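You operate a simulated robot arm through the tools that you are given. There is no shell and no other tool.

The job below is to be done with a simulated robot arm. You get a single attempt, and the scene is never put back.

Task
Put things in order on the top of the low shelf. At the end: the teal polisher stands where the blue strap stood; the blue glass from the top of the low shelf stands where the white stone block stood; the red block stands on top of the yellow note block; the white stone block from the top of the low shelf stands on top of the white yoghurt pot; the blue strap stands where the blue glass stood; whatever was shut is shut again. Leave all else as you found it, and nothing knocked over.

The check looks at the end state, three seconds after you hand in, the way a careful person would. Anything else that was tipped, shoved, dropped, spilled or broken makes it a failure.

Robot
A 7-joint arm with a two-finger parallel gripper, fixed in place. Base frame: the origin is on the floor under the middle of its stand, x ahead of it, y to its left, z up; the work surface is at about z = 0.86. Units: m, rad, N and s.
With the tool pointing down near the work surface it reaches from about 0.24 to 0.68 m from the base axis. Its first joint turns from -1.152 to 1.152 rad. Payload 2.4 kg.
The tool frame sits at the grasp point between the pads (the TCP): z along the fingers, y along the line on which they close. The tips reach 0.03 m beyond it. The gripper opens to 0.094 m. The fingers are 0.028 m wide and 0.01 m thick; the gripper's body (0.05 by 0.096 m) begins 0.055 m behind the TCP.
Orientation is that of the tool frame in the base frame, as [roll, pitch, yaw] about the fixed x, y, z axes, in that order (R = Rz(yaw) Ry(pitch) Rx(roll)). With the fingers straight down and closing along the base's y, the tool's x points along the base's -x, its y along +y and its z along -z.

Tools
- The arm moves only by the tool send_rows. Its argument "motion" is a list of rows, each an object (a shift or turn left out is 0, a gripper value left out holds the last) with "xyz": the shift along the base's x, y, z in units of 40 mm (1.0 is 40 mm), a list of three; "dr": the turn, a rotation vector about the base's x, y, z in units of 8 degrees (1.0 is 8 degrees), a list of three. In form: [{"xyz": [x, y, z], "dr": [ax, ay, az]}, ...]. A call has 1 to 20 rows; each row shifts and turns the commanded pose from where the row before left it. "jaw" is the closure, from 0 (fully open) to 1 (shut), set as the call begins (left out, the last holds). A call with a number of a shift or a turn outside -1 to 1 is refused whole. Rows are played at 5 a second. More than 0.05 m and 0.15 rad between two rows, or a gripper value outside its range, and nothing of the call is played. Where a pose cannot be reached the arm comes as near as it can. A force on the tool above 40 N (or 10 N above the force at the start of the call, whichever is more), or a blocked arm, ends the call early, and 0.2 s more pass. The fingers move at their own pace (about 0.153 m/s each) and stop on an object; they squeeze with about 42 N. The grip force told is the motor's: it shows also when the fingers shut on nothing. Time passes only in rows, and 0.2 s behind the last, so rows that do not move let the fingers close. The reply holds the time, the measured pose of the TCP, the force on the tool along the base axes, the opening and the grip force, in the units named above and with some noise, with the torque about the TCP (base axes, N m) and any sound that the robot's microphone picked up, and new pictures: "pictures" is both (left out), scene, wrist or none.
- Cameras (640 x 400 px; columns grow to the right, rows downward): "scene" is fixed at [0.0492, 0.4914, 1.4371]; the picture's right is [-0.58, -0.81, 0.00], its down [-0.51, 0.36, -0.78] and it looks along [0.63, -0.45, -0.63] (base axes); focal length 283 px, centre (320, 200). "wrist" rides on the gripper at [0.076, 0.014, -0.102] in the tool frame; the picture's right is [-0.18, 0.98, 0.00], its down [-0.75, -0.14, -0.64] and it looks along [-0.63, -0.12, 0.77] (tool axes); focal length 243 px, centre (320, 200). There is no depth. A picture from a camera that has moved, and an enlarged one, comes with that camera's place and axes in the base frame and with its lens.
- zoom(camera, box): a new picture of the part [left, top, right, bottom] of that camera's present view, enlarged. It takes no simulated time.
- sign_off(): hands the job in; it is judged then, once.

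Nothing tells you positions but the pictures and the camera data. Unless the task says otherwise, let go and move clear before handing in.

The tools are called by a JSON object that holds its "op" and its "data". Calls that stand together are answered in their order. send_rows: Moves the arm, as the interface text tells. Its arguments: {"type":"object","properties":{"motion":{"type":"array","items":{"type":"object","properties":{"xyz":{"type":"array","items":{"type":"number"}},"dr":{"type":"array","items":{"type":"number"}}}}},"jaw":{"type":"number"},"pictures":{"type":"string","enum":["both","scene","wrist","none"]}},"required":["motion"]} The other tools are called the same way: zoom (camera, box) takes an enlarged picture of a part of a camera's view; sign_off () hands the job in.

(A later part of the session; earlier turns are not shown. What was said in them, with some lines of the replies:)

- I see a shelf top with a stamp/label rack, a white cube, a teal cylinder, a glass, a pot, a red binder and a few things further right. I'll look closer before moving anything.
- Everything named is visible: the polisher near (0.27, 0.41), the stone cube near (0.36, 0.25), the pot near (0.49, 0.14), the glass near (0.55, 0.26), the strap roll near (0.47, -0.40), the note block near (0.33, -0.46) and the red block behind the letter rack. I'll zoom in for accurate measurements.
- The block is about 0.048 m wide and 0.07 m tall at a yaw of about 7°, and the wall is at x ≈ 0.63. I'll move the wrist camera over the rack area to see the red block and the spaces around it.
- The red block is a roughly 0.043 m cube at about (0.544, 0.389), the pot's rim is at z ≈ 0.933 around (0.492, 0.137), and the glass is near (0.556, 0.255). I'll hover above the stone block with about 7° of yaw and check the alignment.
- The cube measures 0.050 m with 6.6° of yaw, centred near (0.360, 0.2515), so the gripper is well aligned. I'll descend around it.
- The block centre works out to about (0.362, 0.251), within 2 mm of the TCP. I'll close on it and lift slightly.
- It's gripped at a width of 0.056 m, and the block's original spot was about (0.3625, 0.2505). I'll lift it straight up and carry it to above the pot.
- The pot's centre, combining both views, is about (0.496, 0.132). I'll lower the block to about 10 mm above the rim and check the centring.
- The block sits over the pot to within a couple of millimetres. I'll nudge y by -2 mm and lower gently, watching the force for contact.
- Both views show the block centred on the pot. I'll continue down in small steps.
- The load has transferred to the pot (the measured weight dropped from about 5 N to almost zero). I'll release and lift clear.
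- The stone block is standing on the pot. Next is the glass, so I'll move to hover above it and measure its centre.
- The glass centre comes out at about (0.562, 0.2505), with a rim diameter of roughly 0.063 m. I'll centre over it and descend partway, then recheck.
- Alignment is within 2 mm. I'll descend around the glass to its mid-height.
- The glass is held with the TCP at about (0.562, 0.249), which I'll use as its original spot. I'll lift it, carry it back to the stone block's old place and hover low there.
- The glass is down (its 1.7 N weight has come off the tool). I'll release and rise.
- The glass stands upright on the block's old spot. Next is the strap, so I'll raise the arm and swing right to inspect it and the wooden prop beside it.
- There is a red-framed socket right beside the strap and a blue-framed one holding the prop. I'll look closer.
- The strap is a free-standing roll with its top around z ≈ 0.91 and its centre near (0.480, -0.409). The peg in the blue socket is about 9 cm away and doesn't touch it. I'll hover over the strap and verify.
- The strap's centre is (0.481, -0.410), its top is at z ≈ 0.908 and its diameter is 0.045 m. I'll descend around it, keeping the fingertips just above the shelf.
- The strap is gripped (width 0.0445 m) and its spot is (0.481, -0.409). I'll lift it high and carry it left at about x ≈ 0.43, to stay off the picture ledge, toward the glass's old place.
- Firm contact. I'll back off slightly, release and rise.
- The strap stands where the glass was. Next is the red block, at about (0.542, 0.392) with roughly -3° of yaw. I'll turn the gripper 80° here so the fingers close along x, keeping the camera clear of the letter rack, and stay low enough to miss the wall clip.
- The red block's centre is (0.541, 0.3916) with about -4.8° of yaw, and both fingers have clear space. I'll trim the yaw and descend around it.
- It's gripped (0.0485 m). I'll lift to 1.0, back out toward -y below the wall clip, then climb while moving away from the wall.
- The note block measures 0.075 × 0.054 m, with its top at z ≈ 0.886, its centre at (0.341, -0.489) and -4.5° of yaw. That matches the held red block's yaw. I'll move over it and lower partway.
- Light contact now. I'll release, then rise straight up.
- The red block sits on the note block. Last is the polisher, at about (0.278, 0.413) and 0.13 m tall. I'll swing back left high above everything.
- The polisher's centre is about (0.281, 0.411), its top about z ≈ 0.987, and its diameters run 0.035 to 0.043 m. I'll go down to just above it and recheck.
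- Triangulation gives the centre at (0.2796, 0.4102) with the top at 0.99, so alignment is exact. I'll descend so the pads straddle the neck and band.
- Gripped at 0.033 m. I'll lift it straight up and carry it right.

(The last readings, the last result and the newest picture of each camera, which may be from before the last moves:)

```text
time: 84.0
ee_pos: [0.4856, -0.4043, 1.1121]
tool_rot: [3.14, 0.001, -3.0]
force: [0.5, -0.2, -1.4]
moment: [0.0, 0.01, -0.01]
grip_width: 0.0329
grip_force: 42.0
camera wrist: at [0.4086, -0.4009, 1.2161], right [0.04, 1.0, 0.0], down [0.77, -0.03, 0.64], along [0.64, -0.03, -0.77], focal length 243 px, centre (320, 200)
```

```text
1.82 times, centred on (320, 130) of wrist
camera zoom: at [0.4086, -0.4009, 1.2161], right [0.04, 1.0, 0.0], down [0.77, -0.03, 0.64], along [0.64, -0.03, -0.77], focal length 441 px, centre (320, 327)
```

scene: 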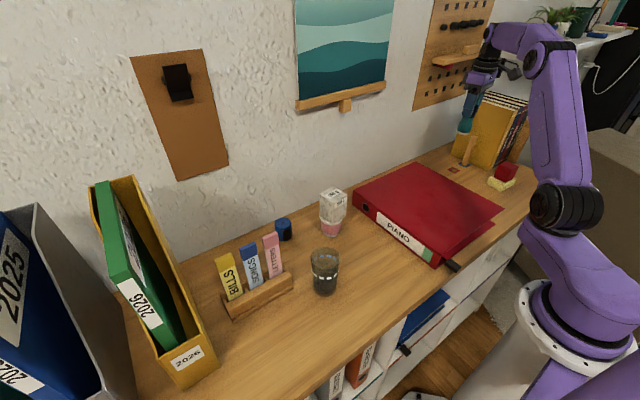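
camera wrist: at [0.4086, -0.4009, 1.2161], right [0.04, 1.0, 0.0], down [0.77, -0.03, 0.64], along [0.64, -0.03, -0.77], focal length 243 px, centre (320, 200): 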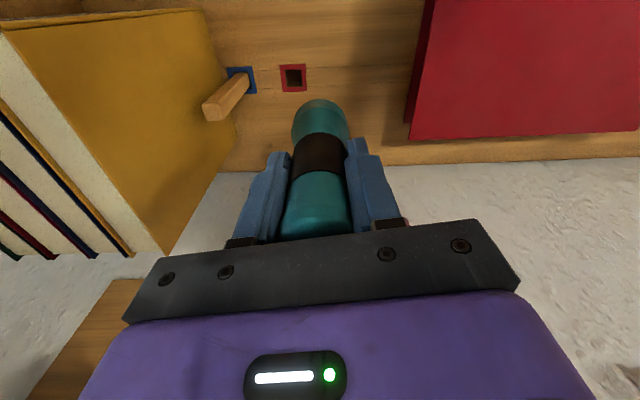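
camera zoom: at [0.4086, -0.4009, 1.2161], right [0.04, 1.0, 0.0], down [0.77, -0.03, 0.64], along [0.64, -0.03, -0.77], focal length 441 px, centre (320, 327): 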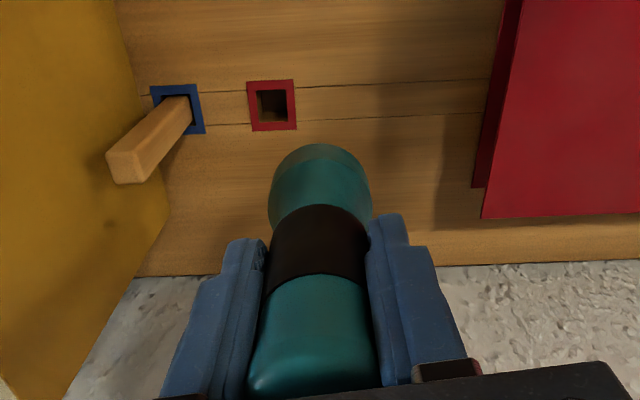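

The polisher hangs upright over the strap's old spot. I'll aim for (0.481, -0.405), with its base just clear of the socket hole, and lower it.

{"op": "send_rows", "data": {"motion": [{"xyz": [-0.1, 0, -0.8]}, {"xyz": [0, 0, -0.9]}, {"xyz": [0, 0, -0.9]}, {"xyz": [0, 0, -0.8]}, {"xyz": [0, 0, -0.4]}, {"xyz": [0, 0, 0]}], "jaw": 0.8, "pictures": "both"}}

{"op": "zoom", "data": {"camera": "scene", "box": [420, 100, 520, 200]}}

{"op": "zoom", "data": {"camera": "wrist", "box": [200, 40, 440, 240]}}

```text
time: 85.4
ee_pos: [0.4797, -0.4034, 0.9594]
tool_rot: [3.141, 0.0, -2.999]
force: [0.1, 0.2, -2.3]
moment: [-0.01, 0.03, -0.04]
grip_width: 0.0327
grip_force: 41.6
camera wrist: at [0.4031, -0.4, 1.0626], right [0.04, 1.0, 0.0], down [0.77, -0.03, 0.64], along [0.64, -0.03, -0.77], focal length 243 px, centre (320, 200)
```

scene: 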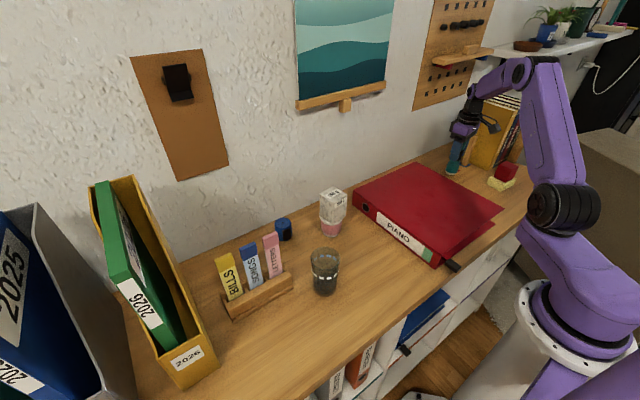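
wrist: 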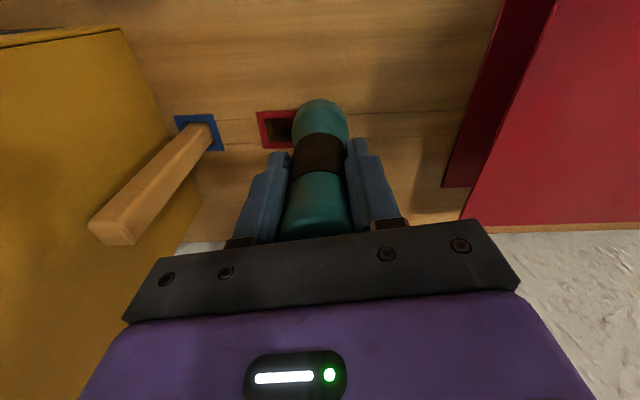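

```text
4.00 times, centred on (470, 150) of scene
camera zoom: at [0.0492, 0.4913, 1.4371], right [-0.58, -0.81, 0.0], down [-0.51, 0.36, -0.78], along [0.63, -0.45, -0.63], focal length 1131 px, centre (-280, 400)
```

zoom: 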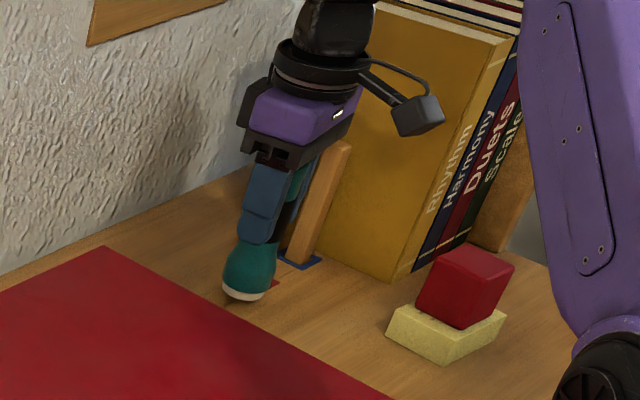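

```text
2.00 times, centred on (320, 140) of wrist
camera zoom: at [0.4031, -0.4, 1.0626], right [0.04, 1.0, 0.0], down [0.77, -0.03, 0.64], along [0.64, -0.03, -0.77], focal length 485 px, centre (320, 320)
```

zoom: 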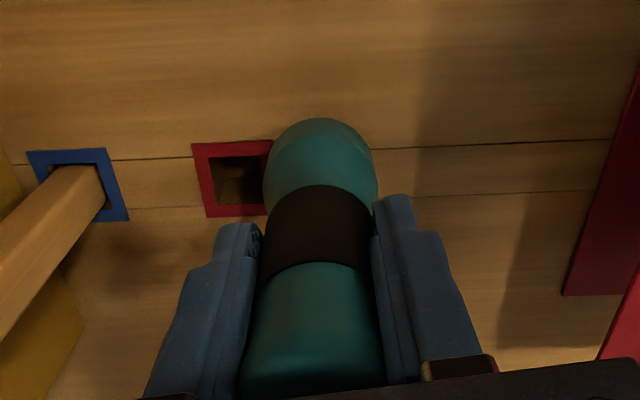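

{"op": "send_rows", "data": {"motion": [{"xyz": [0.02, -0.04, -0.08]}, {"xyz": [0, 0, 0]}], "jaw": 0.8, "pictures": "none"}}

```text
time: 86.0
ee_pos: [0.4793, -0.4049, 0.9556]
tool_rot: [-3.14, 0.0, -3.001]
force: [0.1, 0.5, -2.9]
moment: [-0.02, 0.02, 0.02]
grip_width: 0.0329
grip_force: 42.0
```

{"op": "send_rows", "data": {"motion": [{"xyz": [0, 0, -0.04]}, {"xyz": [0, 0, 0]}], "jaw": 0.8, "pictures": "none"}}

```text
time: 86.6
ee_pos: [0.4802, -0.4062, 0.955]
tool_rot: [3.142, 0.0, -3.0]
force: [0.6, 0.3, -1.5]
moment: [-0.01, 0.0, -0.04]
grip_width: 0.033
grip_force: 41.7
```

{"op": "send_rows", "data": {"motion": [{"xyz": [0, 0, -0.03]}, {"xyz": [0, 0, 0]}], "jaw": 0.8, "pictures": "none"}}

```text
time: 87.2
ee_pos: [0.4799, -0.4051, 0.9538]
tool_rot: [-3.141, 0.001, -3.0]
force: [-0.1, -0.4, -1.8]
moment: [0.02, -0.03, 0.0]
grip_width: 0.0329
grip_force: 41.8
```

{"op": "send_rows", "data": {"motion": [{"xyz": [0, 0, -0.03]}, {"xyz": [0, 0, 0]}], "jaw": 0.8, "pictures": "none"}}

```text
time: 87.8
ee_pos: [0.4792, -0.4055, 0.9537]
tool_rot: [-3.141, 0.0, -2.999]
force: [-0.7, -0.3, -1.7]
moment: [0.05, 0.02, 0.0]
grip_width: 0.033
grip_force: 42.2
```

{"op": "send_rows", "data": {"motion": [{"xyz": [0, 0, -0.03]}, {"xyz": [0, 0, 0]}], "jaw": 0.8, "pictures": "none"}}

{"op": "zoom", "data": {"camera": "scene", "box": [430, 130, 500, 190]}}

```text
time: 88.4
ee_pos: [0.4792, -0.406, 0.9515]
tool_rot: [3.141, 0.001, -3.0]
force: [-1.1, 1.1, 1.7]
moment: [0.07, 0.09, -0.02]
grip_width: 0.0327
grip_force: 41.9
```

```text
6.67 times, centred on (465, 160) of scene
camera zoom: at [0.0491, 0.4914, 1.4371], right [-0.58, -0.81, 0.0], down [-0.51, 0.36, -0.78], along [0.63, -0.45, -0.63], focal length 1885 px, centre (-647, 467)
```

zoom: 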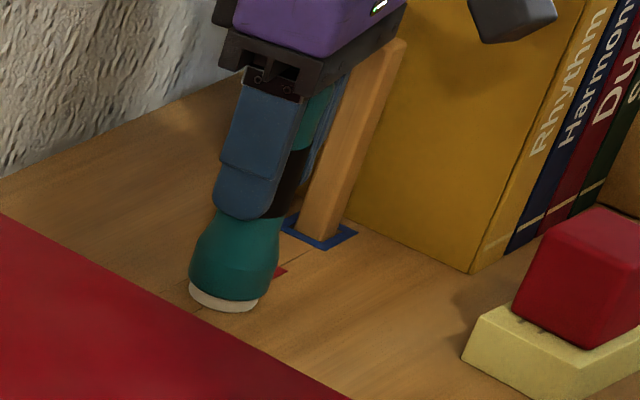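

Contact made (weight transferred). I'll release carefully.

{"op": "send_rows", "data": {"motion": [{"xyz": [0, 0, 0]}, {"xyz": [0, 0, 0]}, {"xyz": [0, 0, 0]}], "jaw": 0.3, "pictures": "wrist"}}

{"op": "zoom", "data": {"camera": "scene", "box": [430, 100, 510, 190]}}

```text
time: 89.2
ee_pos: [0.4786, -0.4045, 0.9514]
tool_rot: [-3.141, 0.001, -3.002]
force: [-0.3, 1.1, -0.3]
moment: [0.0, -0.04, 0.03]
grip_width: 0.0657
grip_force: 0.0
camera wrist: at [0.4028, -0.402, 1.0542], right [0.04, 1.0, 0.0], down [0.77, -0.03, 0.64], along [0.64, -0.03, -0.77], focal length 243 px, centre (320, 200)
```

wrist: 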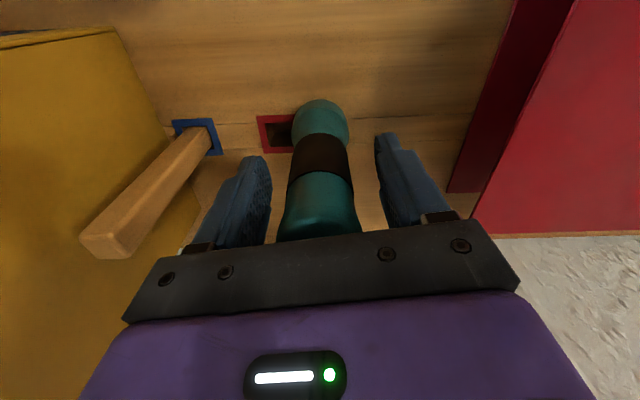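

```text
4.44 times, centred on (470, 145) of scene
camera zoom: at [0.0492, 0.4914, 1.4371], right [-0.58, -0.81, 0.0], down [-0.51, 0.36, -0.78], along [0.63, -0.45, -0.63], focal length 1256 px, centre (-347, 444)
```

zoom: 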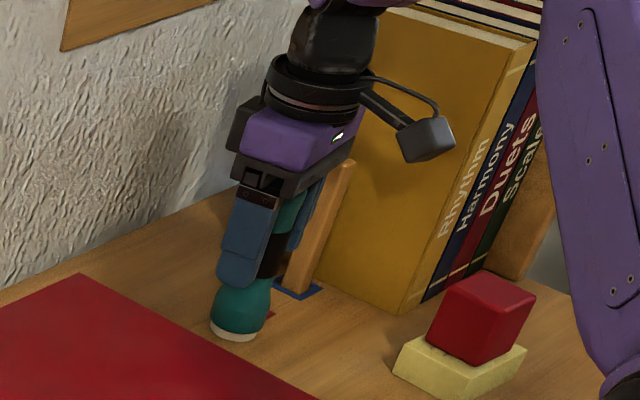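

Released and upright. I'll rise straight up, clear of it.

{"op": "send_rows", "data": {"motion": [{"xyz": [0, 0, 0.3]}, {"xyz": [0, 0, 0.7]}, {"xyz": [0, 0, 1.0]}, {"xyz": [0, 0, 1.0]}, {"xyz": [0, 0, 1.0]}, {"xyz": [-0.4, 0.5, 0.8]}, {"xyz": [-0.6, 0.8, 0]}, {"xyz": [-0.6, 0.8, 0]}, {"xyz": [0, 0, 0]}], "jaw": 0.2, "pictures": "both"}}

{"op": "zoom", "data": {"camera": "scene", "box": [420, 100, 540, 200]}}

{"op": "zoom", "data": {"camera": "wrist", "box": [100, 20, 420, 220]}}

```text
time: 91.2
ee_pos: [0.415, -0.3213, 1.1432]
tool_rot: [-3.141, 0.001, -3.0]
force: [0.4, 0.2, -0.4]
moment: [-0.02, -0.04, 0.0]
grip_width: 0.0749
grip_force: 0.1
camera wrist: at [0.3385, -0.3175, 1.2461], right [0.04, 1.0, 0.0], down [0.77, -0.03, 0.64], along [0.64, -0.03, -0.77], focal length 243 px, centre (320, 200)
```

scene: 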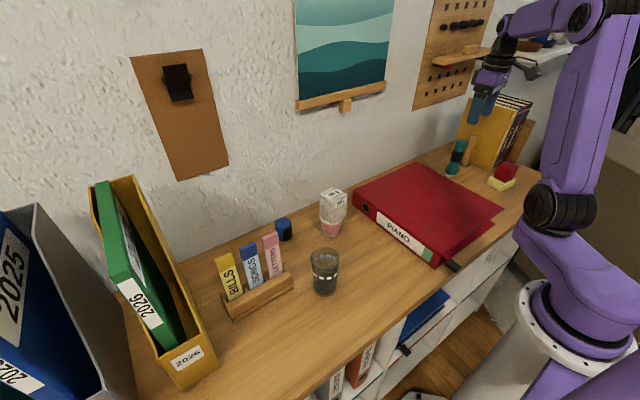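
wrist: 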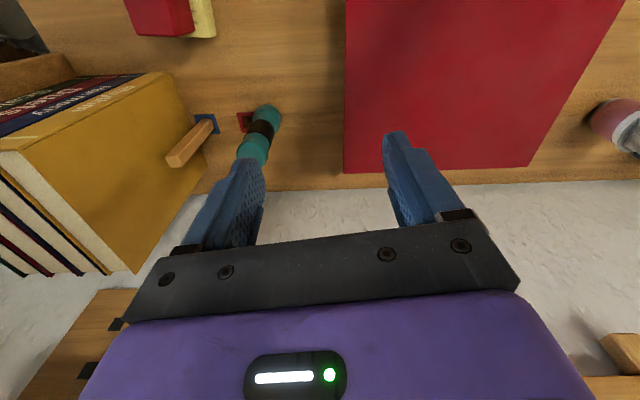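

```text
4.00 times, centred on (480, 150) of scene
camera zoom: at [0.0491, 0.4914, 1.4371], right [-0.58, -0.81, 0.0], down [-0.51, 0.36, -0.78], along [0.63, -0.45, -0.63], focal length 1131 px, centre (-320, 400)
```

zoom: 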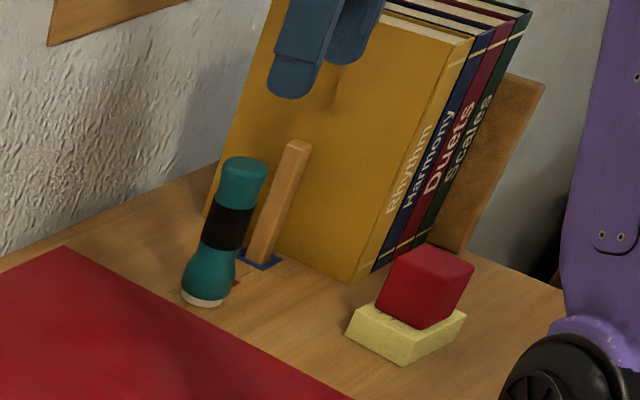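

```text
2.00 times, centred on (260, 120) of wrist
camera zoom: at [0.3385, -0.3175, 1.2461], right [0.04, 1.0, 0.0], down [0.77, -0.03, 0.64], along [0.64, -0.03, -0.77], focal length 485 px, centre (440, 360)
```

zoom: 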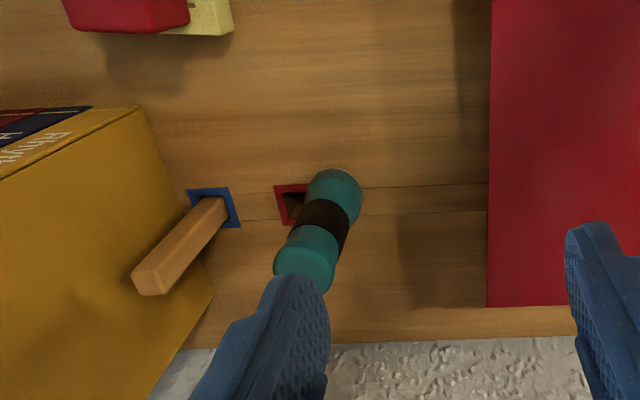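

The polisher stands upright on the strap's old spot. I'll retreat to a neutral pose and do a last overall check.

{"op": "send_rows", "data": {"motion": [{"xyz": [-0.3, 0.8, 0.5]}, {"xyz": [-0.3, 1.0, 0.5]}, {"xyz": [-0.3, 1.0, 0.3]}, {"xyz": [-0.3, 1.0, 0.3]}, {"xyz": [-0.3, 1.0, 0]}, {"xyz": [-0.2, 1.0, 0]}, {"xyz": [-0.2, 1.0, 0]}, {"xyz": [-0.2, 1.0, 0]}, {"xyz": [0, 1.0, 0]}, {"xyz": [0, 1.0, 0]}, {"xyz": [0, 1.0, 0]}, {"xyz": [0, 1.0, 0]}, {"xyz": [0, 0, 0]}], "jaw": 0.2, "pictures": "both"}}

{"op": "zoom", "data": {"camera": "scene", "box": [190, 160, 370, 310]}}

{"op": "zoom", "data": {"camera": "scene", "box": [420, 90, 560, 210]}}

{"op": "zoom", "data": {"camera": "wrist", "box": [160, 0, 560, 220]}}

```text
time: 94.0
ee_pos: [0.3299, 0.1507, 1.207]
tool_rot: [3.141, 0.0, -2.999]
force: [-0.1, -0.3, -0.6]
moment: [0.01, 0.01, 0.03]
grip_width: 0.0749
grip_force: 0.1
camera wrist: at [0.2533, 0.1538, 1.3093], right [0.04, 1.0, 0.0], down [0.77, -0.03, 0.64], along [0.64, -0.03, -0.77], focal length 243 px, centre (320, 200)
```

scene: 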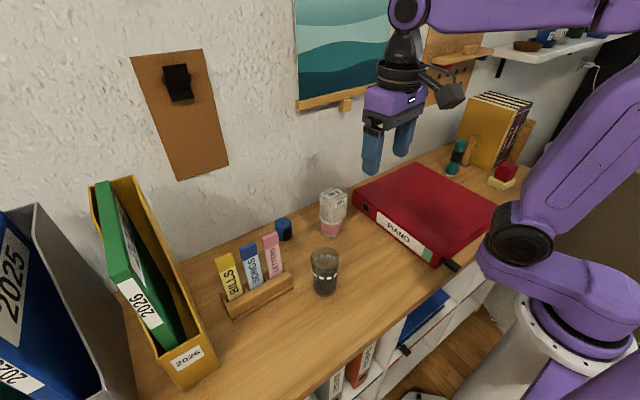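
wrist: 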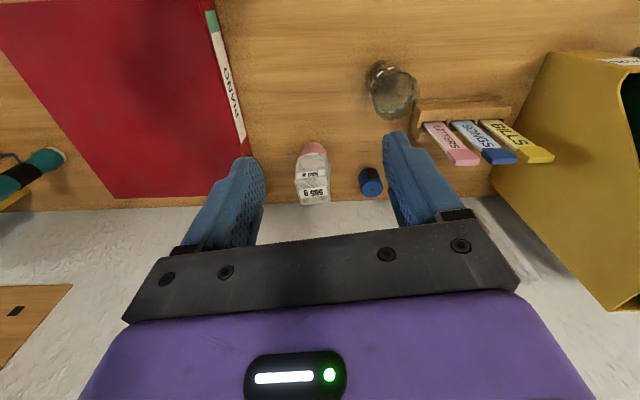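

```text
2.67 times, centred on (280, 235) of scene
camera zoom: at [0.0491, 0.4914, 1.4371], right [-0.58, -0.81, 0.0], down [-0.51, 0.36, -0.78], along [0.63, -0.45, -0.63], focal length 754 px, centre (427, 107)
```

zoom: 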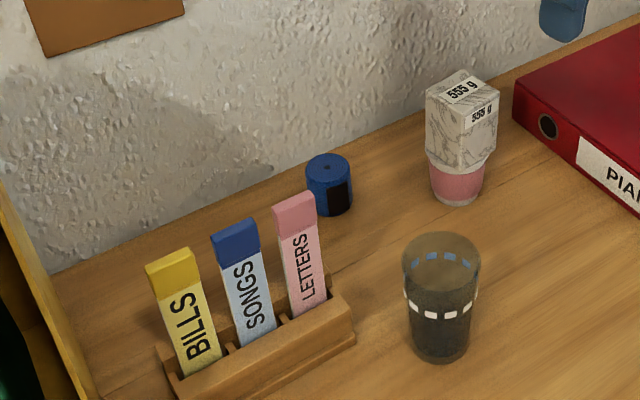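

```text
3.33 times, centred on (490, 150) of scene
camera zoom: at [0.0491, 0.4914, 1.4371], right [-0.58, -0.81, 0.0], down [-0.51, 0.36, -0.78], along [0.63, -0.45, -0.63], focal length 942 px, centre (-247, 367)
```

zoom: 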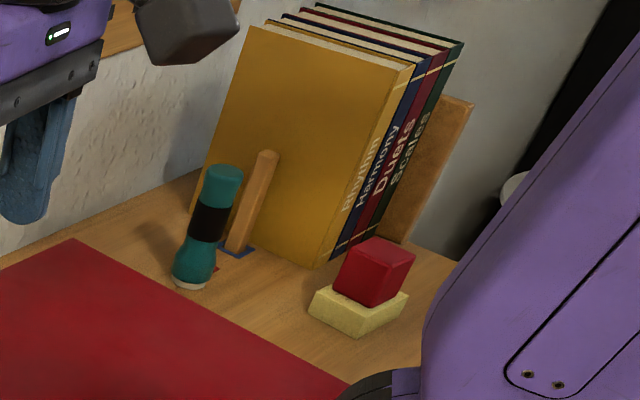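

```text
1.60 times, centred on (360, 110) of wrist
camera zoom: at [0.2533, 0.1538, 1.3093], right [0.04, 1.0, 0.0], down [0.77, -0.03, 0.64], along [0.64, -0.03, -0.77], focal length 388 px, centre (256, 344)
```

zoom: 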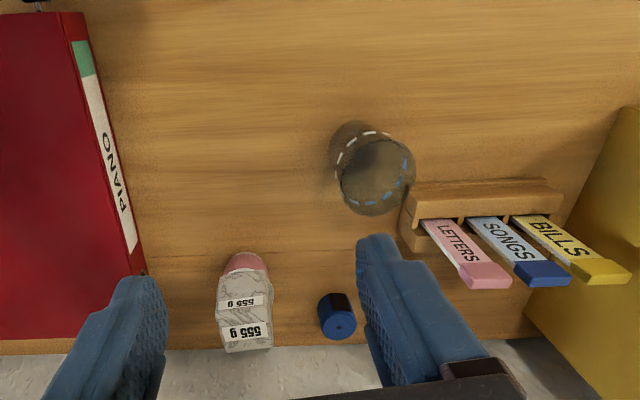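

Everything is in its place and upright: the stone block is on the pot, the glass, strap and polisher are on their new spots, and the red block is on the note block. The note block, rack, binder and books haven't moved and nothing was opened, so I'm handing in.

{"op": "sign_off", "data": {}}

```text
The job is handed in.
```

All five items on the top of the low shelf are where you asked, each one upright, and the job is handed in. I checked them in the camera views before handing in; the result of the check hasn't come back.

- **Teal polisher:** it stands where the blue strap stood, about 4 mm to one side so its base stays off the empty socket hole next to that spot.
- **Blue glass:** it stands where the white stone block stood.
- **Red block:** it is on top of the yellow note block.
- **White stone block:** it is on top of the yoghurt pot.
- **Blue strap:** it stands where the blue glass stood.

I didn't open anything, so nothing needed shutting again. The letter rack, binder, books and note block look unmoved from the start, and nothing was knocked over. The gripper is empty and clear of the shelf.
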